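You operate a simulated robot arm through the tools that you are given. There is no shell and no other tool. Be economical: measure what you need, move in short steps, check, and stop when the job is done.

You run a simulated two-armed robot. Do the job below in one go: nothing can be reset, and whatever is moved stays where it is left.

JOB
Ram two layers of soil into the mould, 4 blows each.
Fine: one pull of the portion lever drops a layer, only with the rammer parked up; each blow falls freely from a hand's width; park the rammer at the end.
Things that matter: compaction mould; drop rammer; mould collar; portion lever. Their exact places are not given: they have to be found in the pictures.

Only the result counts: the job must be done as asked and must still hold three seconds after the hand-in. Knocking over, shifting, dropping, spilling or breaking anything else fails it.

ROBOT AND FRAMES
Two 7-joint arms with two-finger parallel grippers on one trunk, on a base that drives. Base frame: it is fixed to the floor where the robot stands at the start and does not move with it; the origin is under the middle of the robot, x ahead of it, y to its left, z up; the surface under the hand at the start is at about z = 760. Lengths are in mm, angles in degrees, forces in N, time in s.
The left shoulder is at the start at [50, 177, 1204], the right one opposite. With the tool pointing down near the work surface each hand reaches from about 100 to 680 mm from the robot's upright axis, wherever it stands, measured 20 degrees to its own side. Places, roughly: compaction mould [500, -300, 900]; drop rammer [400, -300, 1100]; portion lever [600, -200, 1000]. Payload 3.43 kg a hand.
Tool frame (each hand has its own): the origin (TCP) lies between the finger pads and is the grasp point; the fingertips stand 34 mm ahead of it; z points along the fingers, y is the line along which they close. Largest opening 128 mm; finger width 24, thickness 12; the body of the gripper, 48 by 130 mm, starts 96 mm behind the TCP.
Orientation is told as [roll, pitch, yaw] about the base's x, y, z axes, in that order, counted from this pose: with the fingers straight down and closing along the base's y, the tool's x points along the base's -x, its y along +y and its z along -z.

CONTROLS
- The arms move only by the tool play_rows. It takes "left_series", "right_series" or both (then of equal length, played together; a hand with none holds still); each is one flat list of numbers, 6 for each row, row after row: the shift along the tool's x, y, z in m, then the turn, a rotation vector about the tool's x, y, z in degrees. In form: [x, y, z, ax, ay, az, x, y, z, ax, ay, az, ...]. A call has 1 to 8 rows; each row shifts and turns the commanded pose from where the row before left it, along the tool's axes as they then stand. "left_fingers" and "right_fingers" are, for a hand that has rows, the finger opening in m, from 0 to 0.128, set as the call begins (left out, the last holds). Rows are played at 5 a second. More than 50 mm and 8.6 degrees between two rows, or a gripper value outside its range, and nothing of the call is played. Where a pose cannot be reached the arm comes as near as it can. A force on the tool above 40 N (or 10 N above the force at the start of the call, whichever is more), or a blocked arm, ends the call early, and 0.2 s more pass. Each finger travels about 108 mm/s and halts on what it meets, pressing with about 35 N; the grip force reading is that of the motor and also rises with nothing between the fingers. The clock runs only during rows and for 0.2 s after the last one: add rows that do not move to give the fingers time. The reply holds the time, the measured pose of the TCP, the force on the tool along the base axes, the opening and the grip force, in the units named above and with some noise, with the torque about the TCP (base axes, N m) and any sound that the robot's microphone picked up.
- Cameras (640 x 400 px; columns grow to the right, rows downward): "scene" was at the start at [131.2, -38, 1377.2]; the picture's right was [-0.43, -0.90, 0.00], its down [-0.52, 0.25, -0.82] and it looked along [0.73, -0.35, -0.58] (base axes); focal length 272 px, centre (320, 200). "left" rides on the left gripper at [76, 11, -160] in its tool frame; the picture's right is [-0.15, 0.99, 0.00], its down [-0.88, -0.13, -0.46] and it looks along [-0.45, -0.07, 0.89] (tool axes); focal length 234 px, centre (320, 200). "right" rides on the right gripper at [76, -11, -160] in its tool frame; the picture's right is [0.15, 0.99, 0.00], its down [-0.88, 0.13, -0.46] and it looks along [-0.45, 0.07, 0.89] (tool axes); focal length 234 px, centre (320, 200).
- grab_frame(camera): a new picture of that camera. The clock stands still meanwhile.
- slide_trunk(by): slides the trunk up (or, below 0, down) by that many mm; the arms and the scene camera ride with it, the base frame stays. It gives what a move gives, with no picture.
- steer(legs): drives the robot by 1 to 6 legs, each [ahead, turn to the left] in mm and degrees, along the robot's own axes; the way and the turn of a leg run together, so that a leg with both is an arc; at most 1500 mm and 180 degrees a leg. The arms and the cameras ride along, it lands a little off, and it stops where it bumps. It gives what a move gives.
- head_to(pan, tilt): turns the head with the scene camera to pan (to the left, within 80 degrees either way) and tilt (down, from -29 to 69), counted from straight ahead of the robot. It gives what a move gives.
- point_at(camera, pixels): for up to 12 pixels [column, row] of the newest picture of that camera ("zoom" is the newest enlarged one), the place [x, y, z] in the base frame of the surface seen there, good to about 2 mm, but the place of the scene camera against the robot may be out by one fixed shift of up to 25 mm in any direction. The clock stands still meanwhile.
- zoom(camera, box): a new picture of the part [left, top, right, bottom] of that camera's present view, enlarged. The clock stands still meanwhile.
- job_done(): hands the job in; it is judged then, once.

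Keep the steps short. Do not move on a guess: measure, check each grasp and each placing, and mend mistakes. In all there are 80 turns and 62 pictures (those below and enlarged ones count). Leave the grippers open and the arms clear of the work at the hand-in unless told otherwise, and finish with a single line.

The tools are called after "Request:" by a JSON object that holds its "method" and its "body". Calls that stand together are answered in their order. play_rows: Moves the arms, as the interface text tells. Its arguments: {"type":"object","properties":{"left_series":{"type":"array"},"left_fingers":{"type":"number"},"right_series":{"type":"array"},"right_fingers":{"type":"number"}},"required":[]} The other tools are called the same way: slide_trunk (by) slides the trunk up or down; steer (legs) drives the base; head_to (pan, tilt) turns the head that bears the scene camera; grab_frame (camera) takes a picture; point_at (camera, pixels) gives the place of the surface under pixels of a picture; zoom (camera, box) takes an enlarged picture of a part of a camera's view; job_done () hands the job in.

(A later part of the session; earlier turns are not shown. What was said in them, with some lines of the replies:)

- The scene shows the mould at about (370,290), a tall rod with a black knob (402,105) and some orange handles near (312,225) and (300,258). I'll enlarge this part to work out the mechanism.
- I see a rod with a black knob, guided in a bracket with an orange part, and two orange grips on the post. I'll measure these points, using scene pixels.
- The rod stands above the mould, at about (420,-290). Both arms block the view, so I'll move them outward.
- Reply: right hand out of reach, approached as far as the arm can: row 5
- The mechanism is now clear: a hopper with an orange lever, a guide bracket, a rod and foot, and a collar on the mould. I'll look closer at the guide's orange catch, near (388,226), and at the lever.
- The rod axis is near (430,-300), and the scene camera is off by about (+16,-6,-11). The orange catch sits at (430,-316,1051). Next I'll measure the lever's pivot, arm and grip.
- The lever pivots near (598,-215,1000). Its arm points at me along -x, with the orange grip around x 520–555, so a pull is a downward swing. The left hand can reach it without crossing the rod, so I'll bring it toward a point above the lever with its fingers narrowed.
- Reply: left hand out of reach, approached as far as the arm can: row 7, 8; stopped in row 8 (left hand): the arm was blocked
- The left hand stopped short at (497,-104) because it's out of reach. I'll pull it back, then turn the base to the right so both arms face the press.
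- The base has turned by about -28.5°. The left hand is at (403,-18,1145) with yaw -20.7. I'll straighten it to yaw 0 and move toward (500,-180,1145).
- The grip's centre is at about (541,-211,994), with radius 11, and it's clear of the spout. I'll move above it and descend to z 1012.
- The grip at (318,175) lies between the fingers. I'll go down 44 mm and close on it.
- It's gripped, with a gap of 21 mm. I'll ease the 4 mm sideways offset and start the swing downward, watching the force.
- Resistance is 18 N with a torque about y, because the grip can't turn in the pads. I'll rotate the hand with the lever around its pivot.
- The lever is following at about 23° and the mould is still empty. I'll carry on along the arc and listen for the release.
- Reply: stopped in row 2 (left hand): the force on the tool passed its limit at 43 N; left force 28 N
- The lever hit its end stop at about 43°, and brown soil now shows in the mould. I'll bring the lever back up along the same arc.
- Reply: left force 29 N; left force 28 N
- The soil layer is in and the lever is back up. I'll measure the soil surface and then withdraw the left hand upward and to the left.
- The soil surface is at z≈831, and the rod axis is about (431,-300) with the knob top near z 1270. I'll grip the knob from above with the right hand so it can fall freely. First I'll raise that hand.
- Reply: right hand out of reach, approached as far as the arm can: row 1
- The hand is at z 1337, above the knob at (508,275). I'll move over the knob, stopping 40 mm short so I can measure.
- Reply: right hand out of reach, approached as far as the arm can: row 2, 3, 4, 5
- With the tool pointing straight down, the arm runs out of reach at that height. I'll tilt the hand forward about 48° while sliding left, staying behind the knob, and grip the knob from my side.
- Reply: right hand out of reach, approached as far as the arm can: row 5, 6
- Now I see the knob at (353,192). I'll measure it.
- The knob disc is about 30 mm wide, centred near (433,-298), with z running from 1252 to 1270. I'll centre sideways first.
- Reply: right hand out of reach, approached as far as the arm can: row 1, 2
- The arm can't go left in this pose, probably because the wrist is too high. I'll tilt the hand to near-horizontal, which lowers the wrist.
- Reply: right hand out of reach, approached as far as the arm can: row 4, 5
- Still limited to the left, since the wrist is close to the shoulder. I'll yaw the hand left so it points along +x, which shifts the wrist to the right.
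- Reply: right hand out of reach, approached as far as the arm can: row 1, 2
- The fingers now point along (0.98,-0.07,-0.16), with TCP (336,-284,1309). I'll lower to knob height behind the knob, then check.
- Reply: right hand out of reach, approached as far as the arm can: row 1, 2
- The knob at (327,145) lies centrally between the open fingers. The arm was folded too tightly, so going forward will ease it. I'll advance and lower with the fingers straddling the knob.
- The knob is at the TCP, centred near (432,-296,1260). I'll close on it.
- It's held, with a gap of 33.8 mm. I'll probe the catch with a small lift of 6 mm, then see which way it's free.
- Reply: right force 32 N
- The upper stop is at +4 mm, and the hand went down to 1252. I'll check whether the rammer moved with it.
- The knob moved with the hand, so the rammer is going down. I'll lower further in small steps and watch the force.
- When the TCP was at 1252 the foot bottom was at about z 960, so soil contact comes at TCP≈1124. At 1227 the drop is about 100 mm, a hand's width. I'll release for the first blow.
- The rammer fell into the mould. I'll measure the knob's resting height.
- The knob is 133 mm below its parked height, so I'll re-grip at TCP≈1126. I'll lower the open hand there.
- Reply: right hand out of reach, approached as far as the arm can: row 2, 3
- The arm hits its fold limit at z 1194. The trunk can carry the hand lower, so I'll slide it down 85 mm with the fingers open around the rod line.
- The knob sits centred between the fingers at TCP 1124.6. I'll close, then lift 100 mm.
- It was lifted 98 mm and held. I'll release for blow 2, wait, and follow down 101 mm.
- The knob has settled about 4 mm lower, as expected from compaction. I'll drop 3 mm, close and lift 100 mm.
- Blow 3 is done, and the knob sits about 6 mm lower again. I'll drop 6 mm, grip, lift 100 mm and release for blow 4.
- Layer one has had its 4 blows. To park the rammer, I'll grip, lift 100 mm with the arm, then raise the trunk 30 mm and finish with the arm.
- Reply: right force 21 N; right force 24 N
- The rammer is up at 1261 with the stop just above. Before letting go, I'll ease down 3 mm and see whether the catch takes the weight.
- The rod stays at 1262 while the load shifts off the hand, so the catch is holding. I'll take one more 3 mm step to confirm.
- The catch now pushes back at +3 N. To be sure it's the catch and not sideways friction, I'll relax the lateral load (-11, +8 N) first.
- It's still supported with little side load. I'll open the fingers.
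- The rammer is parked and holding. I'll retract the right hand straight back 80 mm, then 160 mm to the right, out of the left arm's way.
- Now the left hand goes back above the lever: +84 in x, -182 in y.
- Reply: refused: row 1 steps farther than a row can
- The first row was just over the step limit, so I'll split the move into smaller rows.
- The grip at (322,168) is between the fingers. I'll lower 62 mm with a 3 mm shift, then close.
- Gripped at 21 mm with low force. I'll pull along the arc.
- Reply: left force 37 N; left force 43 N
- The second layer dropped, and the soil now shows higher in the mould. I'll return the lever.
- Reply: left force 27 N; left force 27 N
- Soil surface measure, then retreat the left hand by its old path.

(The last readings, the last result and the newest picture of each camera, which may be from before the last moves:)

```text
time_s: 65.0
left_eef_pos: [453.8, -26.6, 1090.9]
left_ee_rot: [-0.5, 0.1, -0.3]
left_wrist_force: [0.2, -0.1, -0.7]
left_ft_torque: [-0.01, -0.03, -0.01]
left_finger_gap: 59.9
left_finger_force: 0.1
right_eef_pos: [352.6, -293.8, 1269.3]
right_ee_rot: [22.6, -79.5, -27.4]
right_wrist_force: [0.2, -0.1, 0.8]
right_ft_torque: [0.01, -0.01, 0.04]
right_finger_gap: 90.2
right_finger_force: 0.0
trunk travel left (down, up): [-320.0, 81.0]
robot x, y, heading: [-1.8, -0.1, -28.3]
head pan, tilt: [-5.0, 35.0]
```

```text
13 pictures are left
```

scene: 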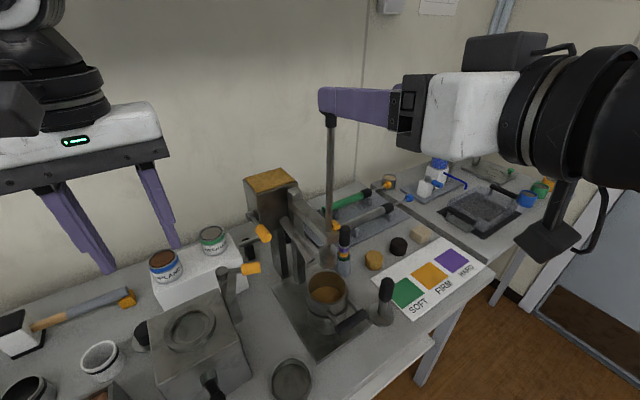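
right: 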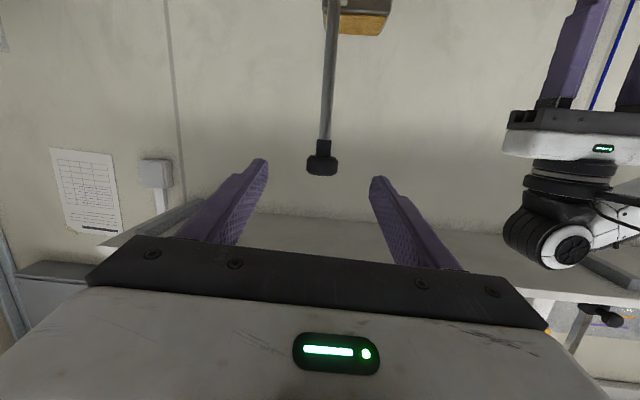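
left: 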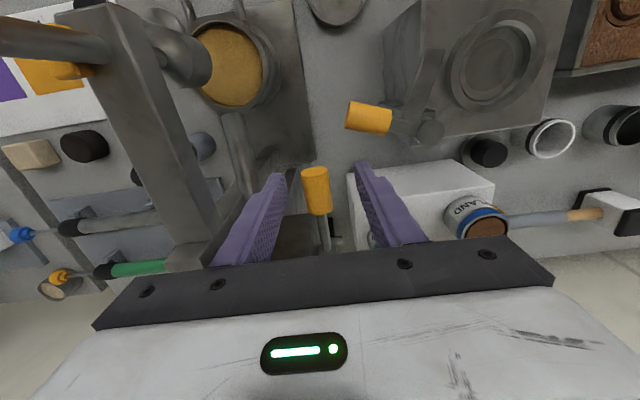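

The fresh surface is at z≈873.5, so the stroke is shorter: contact comes at TCP≈1170. I'll advance the right hand to straddle the parked knob.

Request:
{"method": "play_rows", "body": {"right_series": [0, 0.0007, 0.02, 0, 0, 0, 0, 0.0007, 0.02, 0, 0, 0, 0, 0.0007, 0.02, 0, 0, 0, 0, 0.0007, 0.02, 0, 0, 0, 0, 0, 0, 0, 0, 0]}}

Request:
{"method": "grab_frame", "body": {"camera": "right"}}

```text
time_s: 66.2
left_eef_pos: [453.7, -27.1, 1090.0]
left_ee_rot: [-0.5, 0.2, -0.5]
left_wrist_force: [-0.1, -0.3, -0.2]
left_ft_torque: [0.05, 0.01, -0.04]
left_finger_gap: 60.3
left_finger_force: 0.0
right_eef_pos: [431.5, -295.4, 1255.6]
right_ee_rot: [22.5, -79.4, -27.1]
right_wrist_force: [0.2, 1.0, 0.3]
right_ft_torque: [0.0, -0.04, -0.02]
right_finger_gap: 90.0
right_finger_force: 0.1
trunk travel left (down, up): [-320.0, 81.0]
robot x, y, heading: [-0.2, 0.8, -28.4]
head pan, tilt: [-5.0, 35.0]
```

```text
12 pictures are left
```

right: 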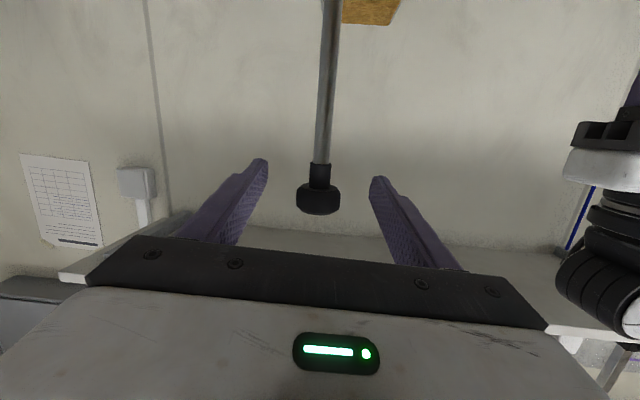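

The knob is centred. I'll close, then lower in small steps until the hand carries the weight (Fz about -4 N), which means it's below the catch.

Request:
{"method": "play_rows", "body": {"right_series": [0, -0.001, 0, 0, 0, 0, 0, 0, 0, 0, 0, 0, 0, 0, 0, 0, 0, 0, 0.0079, -0.0005, 0.0013, 0, 0, 0, 0, 0, 0, 0, 0, 0], "right_fingers": 0}}

Request:
{"method": "play_rows", "body": {"right_series": [0.003, -0.0002, 0.0005, 0, 0, 0, 0, 0, 0, 0, 0, 0]}}

```text
time_s: 67.4
left_eef_pos: [454.1, -28.0, 1090.9]
left_ee_rot: [-0.5, 0.4, -0.4]
left_wrist_force: [0.3, 0.1, -0.5]
left_ft_torque: [0.02, 0.0, 0.0]
left_finger_gap: 59.7
left_finger_force: 0.1
right_eef_pos: [431.1, -296.3, 1247.6]
right_ee_rot: [22.1, -79.5, -26.9]
right_wrist_force: [0.7, 1.1, 2.2]
right_ft_torque: [-0.49, -0.31, -0.12]
right_finger_gap: 33.7
right_finger_force: 45.0
trunk travel left (down, up): [-320.0, 81.0]
robot x, y, heading: [0.0, 2.2, -28.4]
head pan, tilt: [-5.0, 35.0]
```

```text
time_s: 68.0
left_eef_pos: [455.0, -26.7, 1090.6]
left_ee_rot: [-0.6, 0.2, -0.2]
left_wrist_force: [0.7, 0.3, 0.1]
left_ft_torque: [-0.01, 0.01, -0.04]
left_finger_gap: 60.1
left_finger_force: 0.1
right_eef_pos: [432.1, -295.4, 1243.3]
right_ee_rot: [21.9, -79.2, -26.7]
right_wrist_force: [-1.2, 0.3, -4.8]
right_ft_torque: [-0.67, 0.35, -0.08]
right_finger_gap: 33.9
right_finger_force: 45.0
trunk travel left (down, up): [-320.0, 81.0]
robot x, y, heading: [-0.4, 1.2, -28.4]
head pan, tilt: [-5.0, 35.0]
```

At 1243 the hand carries the weight, so the rod is free. I'll release for blow 1 of layer two, then follow down 75 mm.

Request:
{"method": "play_rows", "body": {"right_series": [0, 0, 0, 0, 0, 0, 0, 0, 0, 0, 0, 0, 0, 0, 0, 0, 0, 0, 0.0246, -0.0017, 0.004, 0, 0, 0, 0.0246, -0.0017, 0.004, 0, 0, 0, 0.0246, -0.0017, 0.004, 0, 0, 0, 0, 0, 0, 0, 0, 0], "right_fingers": 0.09}}

Request:
{"method": "grab_frame", "body": {"camera": "right"}}

```text
time_s: 69.6
left_eef_pos: [454.1, -27.1, 1090.6]
left_ee_rot: [-0.6, 0.4, -0.4]
left_wrist_force: [0.2, -0.2, 0.7]
left_ft_torque: [0.01, 0.02, -0.05]
left_finger_gap: 59.9
left_finger_force: 0.0
right_eef_pos: [431.0, -298.4, 1169.6]
right_ee_rot: [22.4, -79.4, -27.4]
right_wrist_force: [0.7, 0.8, 0.4]
right_ft_torque: [-0.02, 0.0, -0.01]
right_finger_gap: 90.0
right_finger_force: 0.0
trunk travel left (down, up): [-320.0, 81.0]
robot x, y, heading: [-0.7, 1.3, -28.3]
head pan, tilt: [-5.0, 35.0]
```

```text
11 pictures are left
```

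right: 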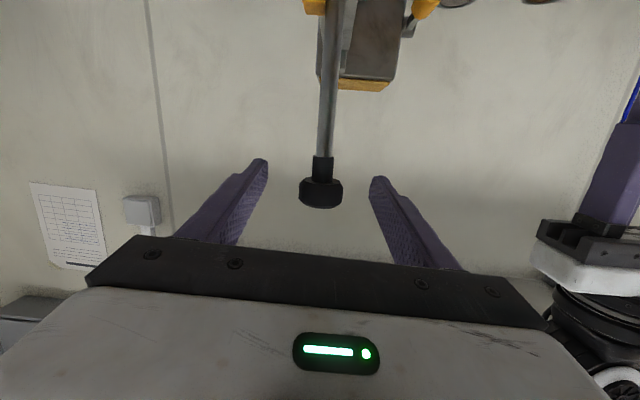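

It fell about 77 mm and the knob rests near 1166. I'll drop 4 mm, grip and lift 78 mm, staying just below the catch.

Request:
{"method": "play_rows", "body": {"right_series": [0.004, 0.001, 0.001, 0, 0, 0, 0, 0, 0, 0, 0, 0, 0, 0, 0, 0, 0, 0, -0.0258, 0.0018, -0.0042, 0, 0, 0, -0.0258, 0.0018, -0.0042, 0, 0, 0, -0.0258, 0.0018, -0.0042, 0, 0, 0, 0, 0, 0, 0, 0, 0], "right_fingers": 0}}

```text
time_s: 71.2
left_eef_pos: [455.6, -28.7, 1090.6]
left_ee_rot: [-0.4, 0.3, -0.4]
left_wrist_force: [0.4, -1.1, 0.0]
left_ft_torque: [-0.01, 0.0, -0.03]
left_finger_gap: 60.0
left_finger_force: 0.1
right_eef_pos: [431.1, -296.2, 1244.9]
right_ee_rot: [22.9, -79.4, -27.8]
right_wrist_force: [-0.8, -7.6, -4.2]
right_ft_torque: [-0.41, 0.19, -0.38]
right_finger_gap: 33.5
right_finger_force: 45.1
trunk travel left (down, up): [-320.0, 81.0]
robot x, y, heading: [-2.4, -1.5, -28.3]
head pan, tilt: [-5.0, 35.0]
```

The weight is on the hand at 1245. I'll release for blow 2 and follow down 81 mm.

Request:
{"method": "play_rows", "body": {"right_series": [0, 0, 0, 0, 0, 0, 0, 0, 0, 0, 0, 0, 0, 0, 0, 0, 0, 0, 0.0266, -0.0018, 0.0043, 0, 0, 0, 0.0266, -0.0018, 0.0043, 0, 0, 0, 0.0266, -0.0018, 0.0043, 0, 0, 0, 0, 0, 0, 0, 0, 0], "right_fingers": 0.09}}

Request:
{"method": "grab_frame", "body": {"camera": "right"}}

```text
time_s: 72.8
left_eef_pos: [455.4, -28.4, 1090.9]
left_ee_rot: [-0.5, 0.2, -0.4]
left_wrist_force: [-0.1, 0.1, -0.9]
left_ft_torque: [-0.02, 0.0, -0.02]
left_finger_gap: 59.9
left_finger_force: 0.0
right_eef_pos: [430.5, -296.0, 1165.0]
right_ee_rot: [22.6, -79.6, -27.4]
right_wrist_force: [0.6, 1.0, 0.3]
right_ft_torque: [-0.01, -0.01, 0.02]
right_finger_gap: 90.0
right_finger_force: 0.0
trunk travel left (down, up): [-320.0, 81.0]
robot x, y, heading: [1.9, -0.3, -28.3]
head pan, tilt: [-5.0, 35.0]
```

```text
10 pictures are left
```

right: 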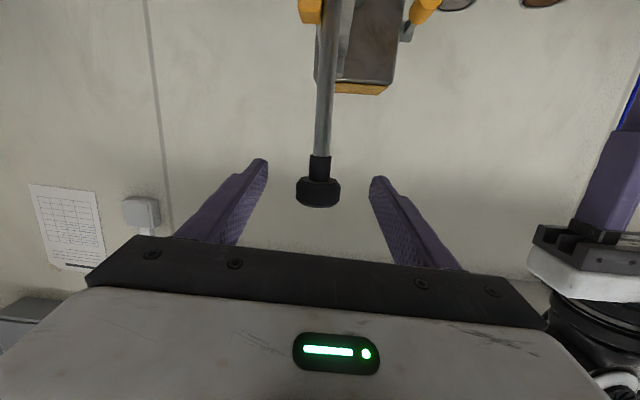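

Blow 2 landed and the knob is now near 1161. I'll drop 4 mm, grip and lift 83 mm.

Request:
{"method": "play_rows", "body": {"right_series": [0.004, -0.001, 0.001, 0, 0, 0, 0, 0, 0, 0, 0, 0, 0, 0, 0, 0, 0, 0, -0.0273, 0.0019, -0.0044, 0, 0, 0, -0.0273, 0.0019, -0.0044, 0, 0, 0, -0.0273, 0.0019, -0.0044, 0, 0, 0, 0, 0, 0, 0, 0, 0], "right_fingers": 0}}

```text
time_s: 74.4
left_eef_pos: [453.6, -28.4, 1089.9]
left_ee_rot: [-0.4, 0.2, -0.4]
left_wrist_force: [-1.0, -1.0, -0.2]
left_ft_torque: [-0.02, -0.02, 0.0]
left_finger_gap: 60.1
left_finger_force: 0.1
right_eef_pos: [431.0, -295.9, 1243.3]
right_ee_rot: [22.7, -79.4, -27.4]
right_wrist_force: [-3.9, -2.9, -5.2]
right_ft_torque: [-0.31, 0.22, -0.29]
right_finger_gap: 33.9
right_finger_force: 44.8
trunk travel left (down, up): [-320.0, 81.0]
robot x, y, heading: [-1.9, 1.2, -28.5]
head pan, tilt: [-5.0, 35.0]
```

Weight on the hand at 1243. I'll release for blow 3 and follow down 85 mm.

Request:
{"method": "play_rows", "body": {"right_series": [0, 0, 0, 0, 0, 0, 0, 0, 0, 0, 0, 0, 0, 0, 0, 0, 0, 0, 0.0279, -0.0019, 0.0045, 0, 0, 0, 0.0279, -0.0019, 0.0045, 0, 0, 0, 0.0279, -0.0019, 0.0045, 0, 0, 0, 0, 0, 0, 0, 0, 0], "right_fingers": 0.09}}

Request:
{"method": "grab_frame", "body": {"camera": "right"}}

```text
time_s: 76.0
left_eef_pos: [453.8, -26.4, 1090.4]
left_ee_rot: [-0.5, 0.1, -0.5]
left_wrist_force: [0.8, 0.9, -0.4]
left_ft_torque: [0.03, 0.02, 0.0]
left_finger_gap: 60.1
left_finger_force: 0.1
right_eef_pos: [430.3, -297.0, 1157.9]
right_ee_rot: [22.2, -79.5, -27.0]
right_wrist_force: [-0.3, -0.2, -0.2]
right_ft_torque: [0.01, 0.03, 0.0]
right_finger_gap: 89.8
right_finger_force: 0.0
trunk travel left (down, up): [-320.0, 81.0]
robot x, y, heading: [-0.8, 2.0, -28.5]
head pan, tilt: [-5.0, 35.0]
```

```text
9 pictures are left
```

right: 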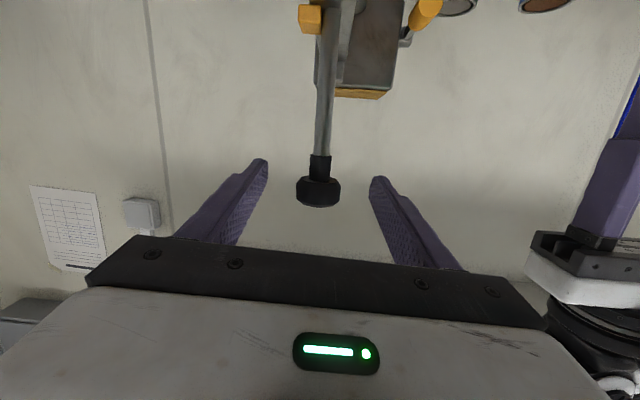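

Blow 3 landed and the knob is near 1154. I'll drop 4 mm, grip and lift 88 mm.

Request:
{"method": "play_rows", "body": {"right_series": [0.004, -0.001, 0.001, 0, 0, 0, 0, 0, 0, 0, 0, 0, 0, 0, 0, 0, 0, 0, -0.029, 0.002, -0.0047, 0, 0, 0, -0.029, 0.002, -0.0047, 0, 0, 0, -0.029, 0.002, -0.0047, 0, 0, 0, 0, 0, 0, 0, 0, 0], "right_fingers": 0}}

```text
time_s: 77.6
left_eef_pos: [454.4, -27.0, 1090.6]
left_ee_rot: [-0.6, 0.2, -0.3]
left_wrist_force: [-0.2, -0.1, -0.4]
left_ft_torque: [0.0, 0.01, -0.01]
left_finger_gap: 59.9
left_finger_force: 0.1
right_eef_pos: [430.9, -296.6, 1243.4]
right_ee_rot: [22.5, -79.5, -27.2]
right_wrist_force: [-0.8, 0.3, -4.5]
right_ft_torque: [-0.39, -0.16, -0.22]
right_finger_gap: 33.9
right_finger_force: 45.4
trunk travel left (down, up): [-320.0, 81.0]
robot x, y, heading: [1.5, -2.2, -28.4]
head pan, tilt: [-5.0, 35.0]
```

Free at 1243. I'll release for blow 4 and follow down 89 mm.

Request:
{"method": "play_rows", "body": {"right_series": [0, 0, 0, 0, 0, 0, 0, 0, 0, 0, 0, 0, 0, 0, 0, 0, 0, 0, 0.0292, -0.002, 0.0047, 0, 0, 0, 0.0292, -0.002, 0.0047, 0, 0, 0, 0.0292, -0.002, 0.0047, 0, 0, 0, 0, 0, 0, 0, 0, 0], "right_fingers": 0.09}}

Request:
{"method": "grab_frame", "body": {"camera": "right"}}

Request:
{"method": "zoom", "body": {"camera": "scene", "box": [260, 120, 400, 300]}}

```text
time_s: 79.2
left_eef_pos: [454.3, -26.8, 1092.1]
left_ee_rot: [-0.5, 0.2, -0.5]
left_wrist_force: [1.0, -0.2, -0.7]
left_ft_torque: [-0.04, 0.01, -0.02]
left_finger_gap: 59.8
left_finger_force: 0.0
right_eef_pos: [430.9, -296.2, 1154.0]
right_ee_rot: [22.3, -79.5, -27.0]
right_wrist_force: [-0.6, 0.2, -0.4]
right_ft_torque: [-0.02, -0.02, -0.02]
right_finger_gap: 90.1
right_finger_force: 0.1
trunk travel left (down, up): [-320.0, 81.0]
robot x, y, heading: [-0.7, -1.8, -28.6]
head pan, tilt: [-5.0, 35.0]
```

```text
8 pictures are left
```

right: 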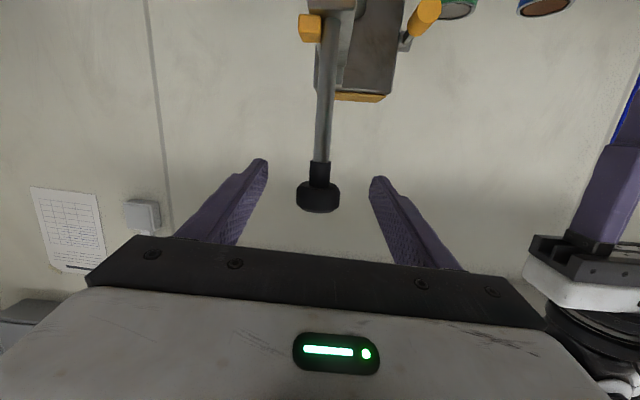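

```text
2.22 times, centred on (330, 210) of scene
```

zoom: 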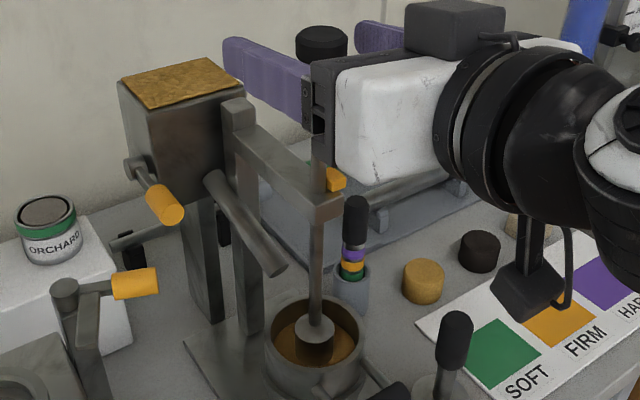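

Layer two has its 4 blows, with about 18 mm of settling, much like layer one. Last step is parking: grip and lift 100 mm, then small steps up past the catch.

Request:
{"method": "play_rows", "body": {"right_series": [0.001, -0.001, 0, 0, 0, 0, 0, 0, 0, 0, 0, 0, 0, 0, 0, 0, 0, 0, -0.0325, 0.0022, -0.0053, 0, 0, 0, -0.0325, 0.0022, -0.0053, 0, 0, 0, -0.0325, 0.0022, -0.0053, 0, 0, 0, 0, 0, 0, 0, 0, 0], "right_fingers": 0}}

Request:
{"method": "play_rows", "body": {"right_series": [-0.0059, 0.0004, -0.001, 0, 0, 0, 0, 0, 0, 0, 0, 0]}}

Request:
{"method": "play_rows", "body": {"right_series": [-0.0049, 0.0004, -0.001, 0, 0, 0, 0, 0, 0, 0, 0, 0]}}

```text
time_s: 80.8
left_eef_pos: [453.5, -27.7, 1091.7]
left_ee_rot: [-0.5, 0.3, -0.3]
left_wrist_force: [-0.4, 0.2, -0.1]
left_ft_torque: [0.0, -0.02, 0.01]
left_finger_gap: 59.9
left_finger_force: 0.1
right_eef_pos: [431.7, -296.3, 1250.0]
right_ee_rot: [22.2, -79.3, -26.9]
right_wrist_force: [-15.2, 3.8, -8.3]
right_ft_torque: [-0.55, 0.2, -0.22]
right_finger_gap: 33.7
right_finger_force: 44.5
trunk travel left (down, up): [-320.0, 81.0]
robot x, y, heading: [-4.0, -1.2, -28.6]
head pan, tilt: [-5.0, 35.0]
```

```text
time_s: 81.4
left_eef_pos: [453.6, -27.7, 1092.1]
left_ee_rot: [-0.4, 0.2, -0.3]
left_wrist_force: [-0.7, 0.3, 0.1]
left_ft_torque: [-0.02, -0.01, 0.0]
left_finger_gap: 59.9
left_finger_force: 0.1
right_eef_pos: [431.3, -295.9, 1256.2]
right_ee_rot: [22.4, -79.2, -27.0]
right_wrist_force: [-13.2, 3.7, -10.4]
right_ft_torque: [-0.37, 0.38, -0.21]
right_finger_gap: 33.8
right_finger_force: 44.9
trunk travel left (down, up): [-320.0, 81.0]
robot x, y, heading: [0.2, -1.7, -28.4]
head pan, tilt: [-5.0, 35.0]
```

```text
time_s: 82.0
left_eef_pos: [453.9, -26.5, 1091.5]
left_ee_rot: [-0.5, 0.2, -0.2]
left_wrist_force: [-0.8, 0.1, 0.0]
left_ft_torque: [0.01, 0.01, 0.0]
left_finger_gap: 60.1
left_finger_force: 0.1
right_eef_pos: [430.2, -297.1, 1261.3]
right_ee_rot: [22.1, -79.2, -26.8]
right_wrist_force: [-9.3, 5.4, -12.9]
right_ft_torque: [-0.41, 0.02, -0.16]
right_finger_gap: 33.7
right_finger_force: 45.0
trunk travel left (down, up): [-320.0, 81.0]
robot x, y, heading: [0.6, 1.7, -28.3]
head pan, tilt: [-5.0, 35.0]
```

It's up to 1261. I'll ease 6 mm down with a slight pull-back and check that the catch takes the load.

Request:
{"method": "play_rows", "body": {"right_series": [0.003, 0.001, -0.002, 0, 0, 0, 0.003, 0, 0, 0, 0, 0, 0, 0, 0, 0, 0, 0]}}

```text
time_s: 82.8
left_eef_pos: [456.2, -27.1, 1090.1]
left_ee_rot: [-0.5, 0.3, -0.4]
left_wrist_force: [0.1, -0.3, -0.3]
left_ft_torque: [0.02, 0.02, -0.01]
left_finger_gap: 60.0
left_finger_force: 0.0
right_eef_pos: [431.4, -296.4, 1259.0]
right_ee_rot: [22.8, -79.9, -27.7]
right_wrist_force: [11.2, -1.8, 2.5]
right_ft_torque: [-0.36, -1.27, -0.09]
right_finger_gap: 33.7
right_finger_force: 44.6
trunk travel left (down, up): [-320.0, 81.0]
robot x, y, heading: [-1.1, 1.4, -28.4]
head pan, tilt: [-5.0, 35.0]
```

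The catch holds it (Fz +2.5 N at 1259). I'll open and check.

Request:
{"method": "play_rows", "body": {"right_series": [0, 0, 0, 0, 0, 0, 0, 0, 0, 0, 0, 0, 0, 0, 0, 0, 0, 0], "right_fingers": 0.09}}

Request:
{"method": "grab_frame", "body": {"camera": "right"}}

```text
time_s: 83.6
left_eef_pos: [454.5, -28.2, 1090.7]
left_ee_rot: [-0.4, 0.3, -0.3]
left_wrist_force: [0.2, -0.2, -0.7]
left_ft_torque: [0.04, 0.0, -0.02]
left_finger_gap: 60.2
left_finger_force: 0.0
right_eef_pos: [428.8, -296.4, 1257.0]
right_ee_rot: [22.4, -79.5, -27.3]
right_wrist_force: [1.1, -0.2, -0.2]
right_ft_torque: [0.04, -0.03, -0.02]
right_finger_gap: 90.1
right_finger_force: 0.1
trunk travel left (down, up): [-320.0, 81.0]
robot x, y, heading: [0.1, -2.9, -28.5]
head pan, tilt: [-5.0, 35.0]
```

```text
6 pictures are left
```

right: 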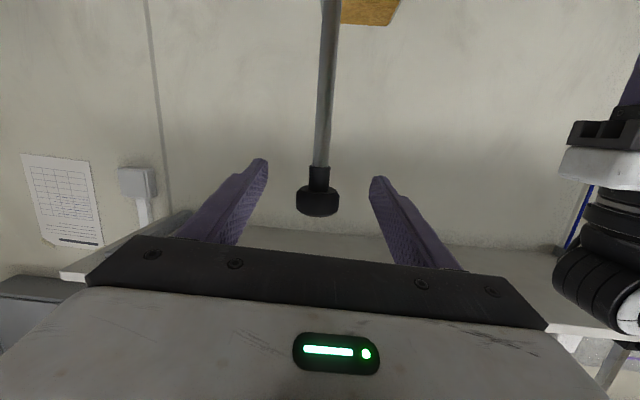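

The knob is held in the parked position. I'll withdraw the right hand back and to the right, open both grippers, and take a final look.

Request:
{"method": "play_rows", "body": {"right_series": [0, 0, -0.02, 0, 0, 0, 0, 0, -0.02, 0, 0, 0, 0, 0, -0.02, 0, 0, 0, 0, 0, -0.02, 0, 0, 0, 0, -0.04, 0, 0, 0, 0, 0, -0.04, 0, 0, 0, 0, 0, -0.04, 0, 0, 0, 0, 0, -0.04, 0, 0, 0, 0]}}

Request:
{"method": "play_rows", "body": {"left_series": [0, 0.04, 0, 0, 0, 0, 0, 0.04, 0, 0, 0, 0, 0, 0, 0, 0, 0, 0], "left_fingers": 0.12}}

Request:
{"method": "zoom", "body": {"camera": "scene", "box": [220, 20, 420, 300]}}

```text
time_s: 85.4
left_eef_pos: [454.5, -27.9, 1091.0]
left_ee_rot: [-0.5, 0.2, -0.4]
left_wrist_force: [0.1, 0.5, -0.8]
left_ft_torque: [0.01, -0.01, 0.0]
left_finger_gap: 60.0
left_finger_force: 0.0
right_eef_pos: [333.8, -447.5, 1259.4]
right_ee_rot: [22.3, -79.5, -27.1]
right_wrist_force: [0.1, 0.5, 0.1]
right_ft_torque: [-0.01, 0.01, 0.02]
right_finger_gap: 90.0
right_finger_force: 0.1
trunk travel left (down, up): [-320.0, 81.0]
robot x, y, heading: [-0.9, 3.7, -28.6]
head pan, tilt: [-5.0, 35.0]
```

```text
time_s: 86.2
left_eef_pos: [455.3, 50.7, 1091.5]
left_ee_rot: [-0.4, 0.4, -0.4]
left_wrist_force: [0.7, 0.2, -0.2]
left_ft_torque: [-0.03, 0.03, -0.03]
left_finger_gap: 120.2
left_finger_force: 0.1
right_eef_pos: [334.9, -448.2, 1258.3]
right_ee_rot: [22.5, -79.4, -27.2]
right_wrist_force: [0.7, -0.1, 0.4]
right_ft_torque: [-0.03, 0.0, 0.02]
right_finger_gap: 89.9
right_finger_force: 0.1
trunk travel left (down, up): [-320.0, 81.0]
robot x, y, heading: [-0.5, -1.5, -28.4]
head pan, tilt: [-5.0, 35.0]
```

```text
1.43 times, centred on (320, 160) of scene
```

zoom: 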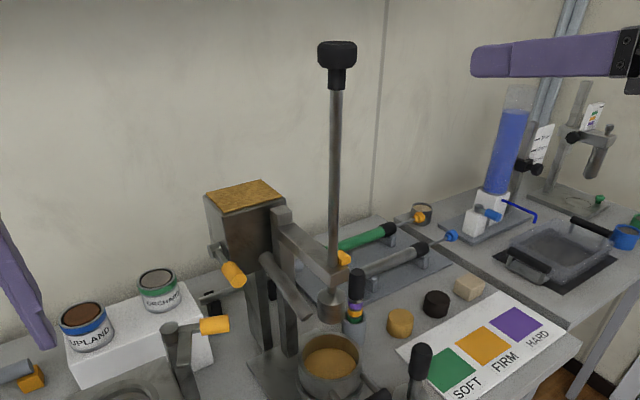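

The rammer is parked up, the soil is rammed inside the mould, the lever is back up, and nothing around has moved. I'll hand in.

Request:
{"method": "job_done", "body": {}}

```text
The job is handed in.
```

Handed in: two soil layers, 4 free-fall blows each (about 100 mm on layer one; 77–90 mm on layer two, where the catch limited the lift), rammer parked on its catch, lever back up, both hands open and clear.
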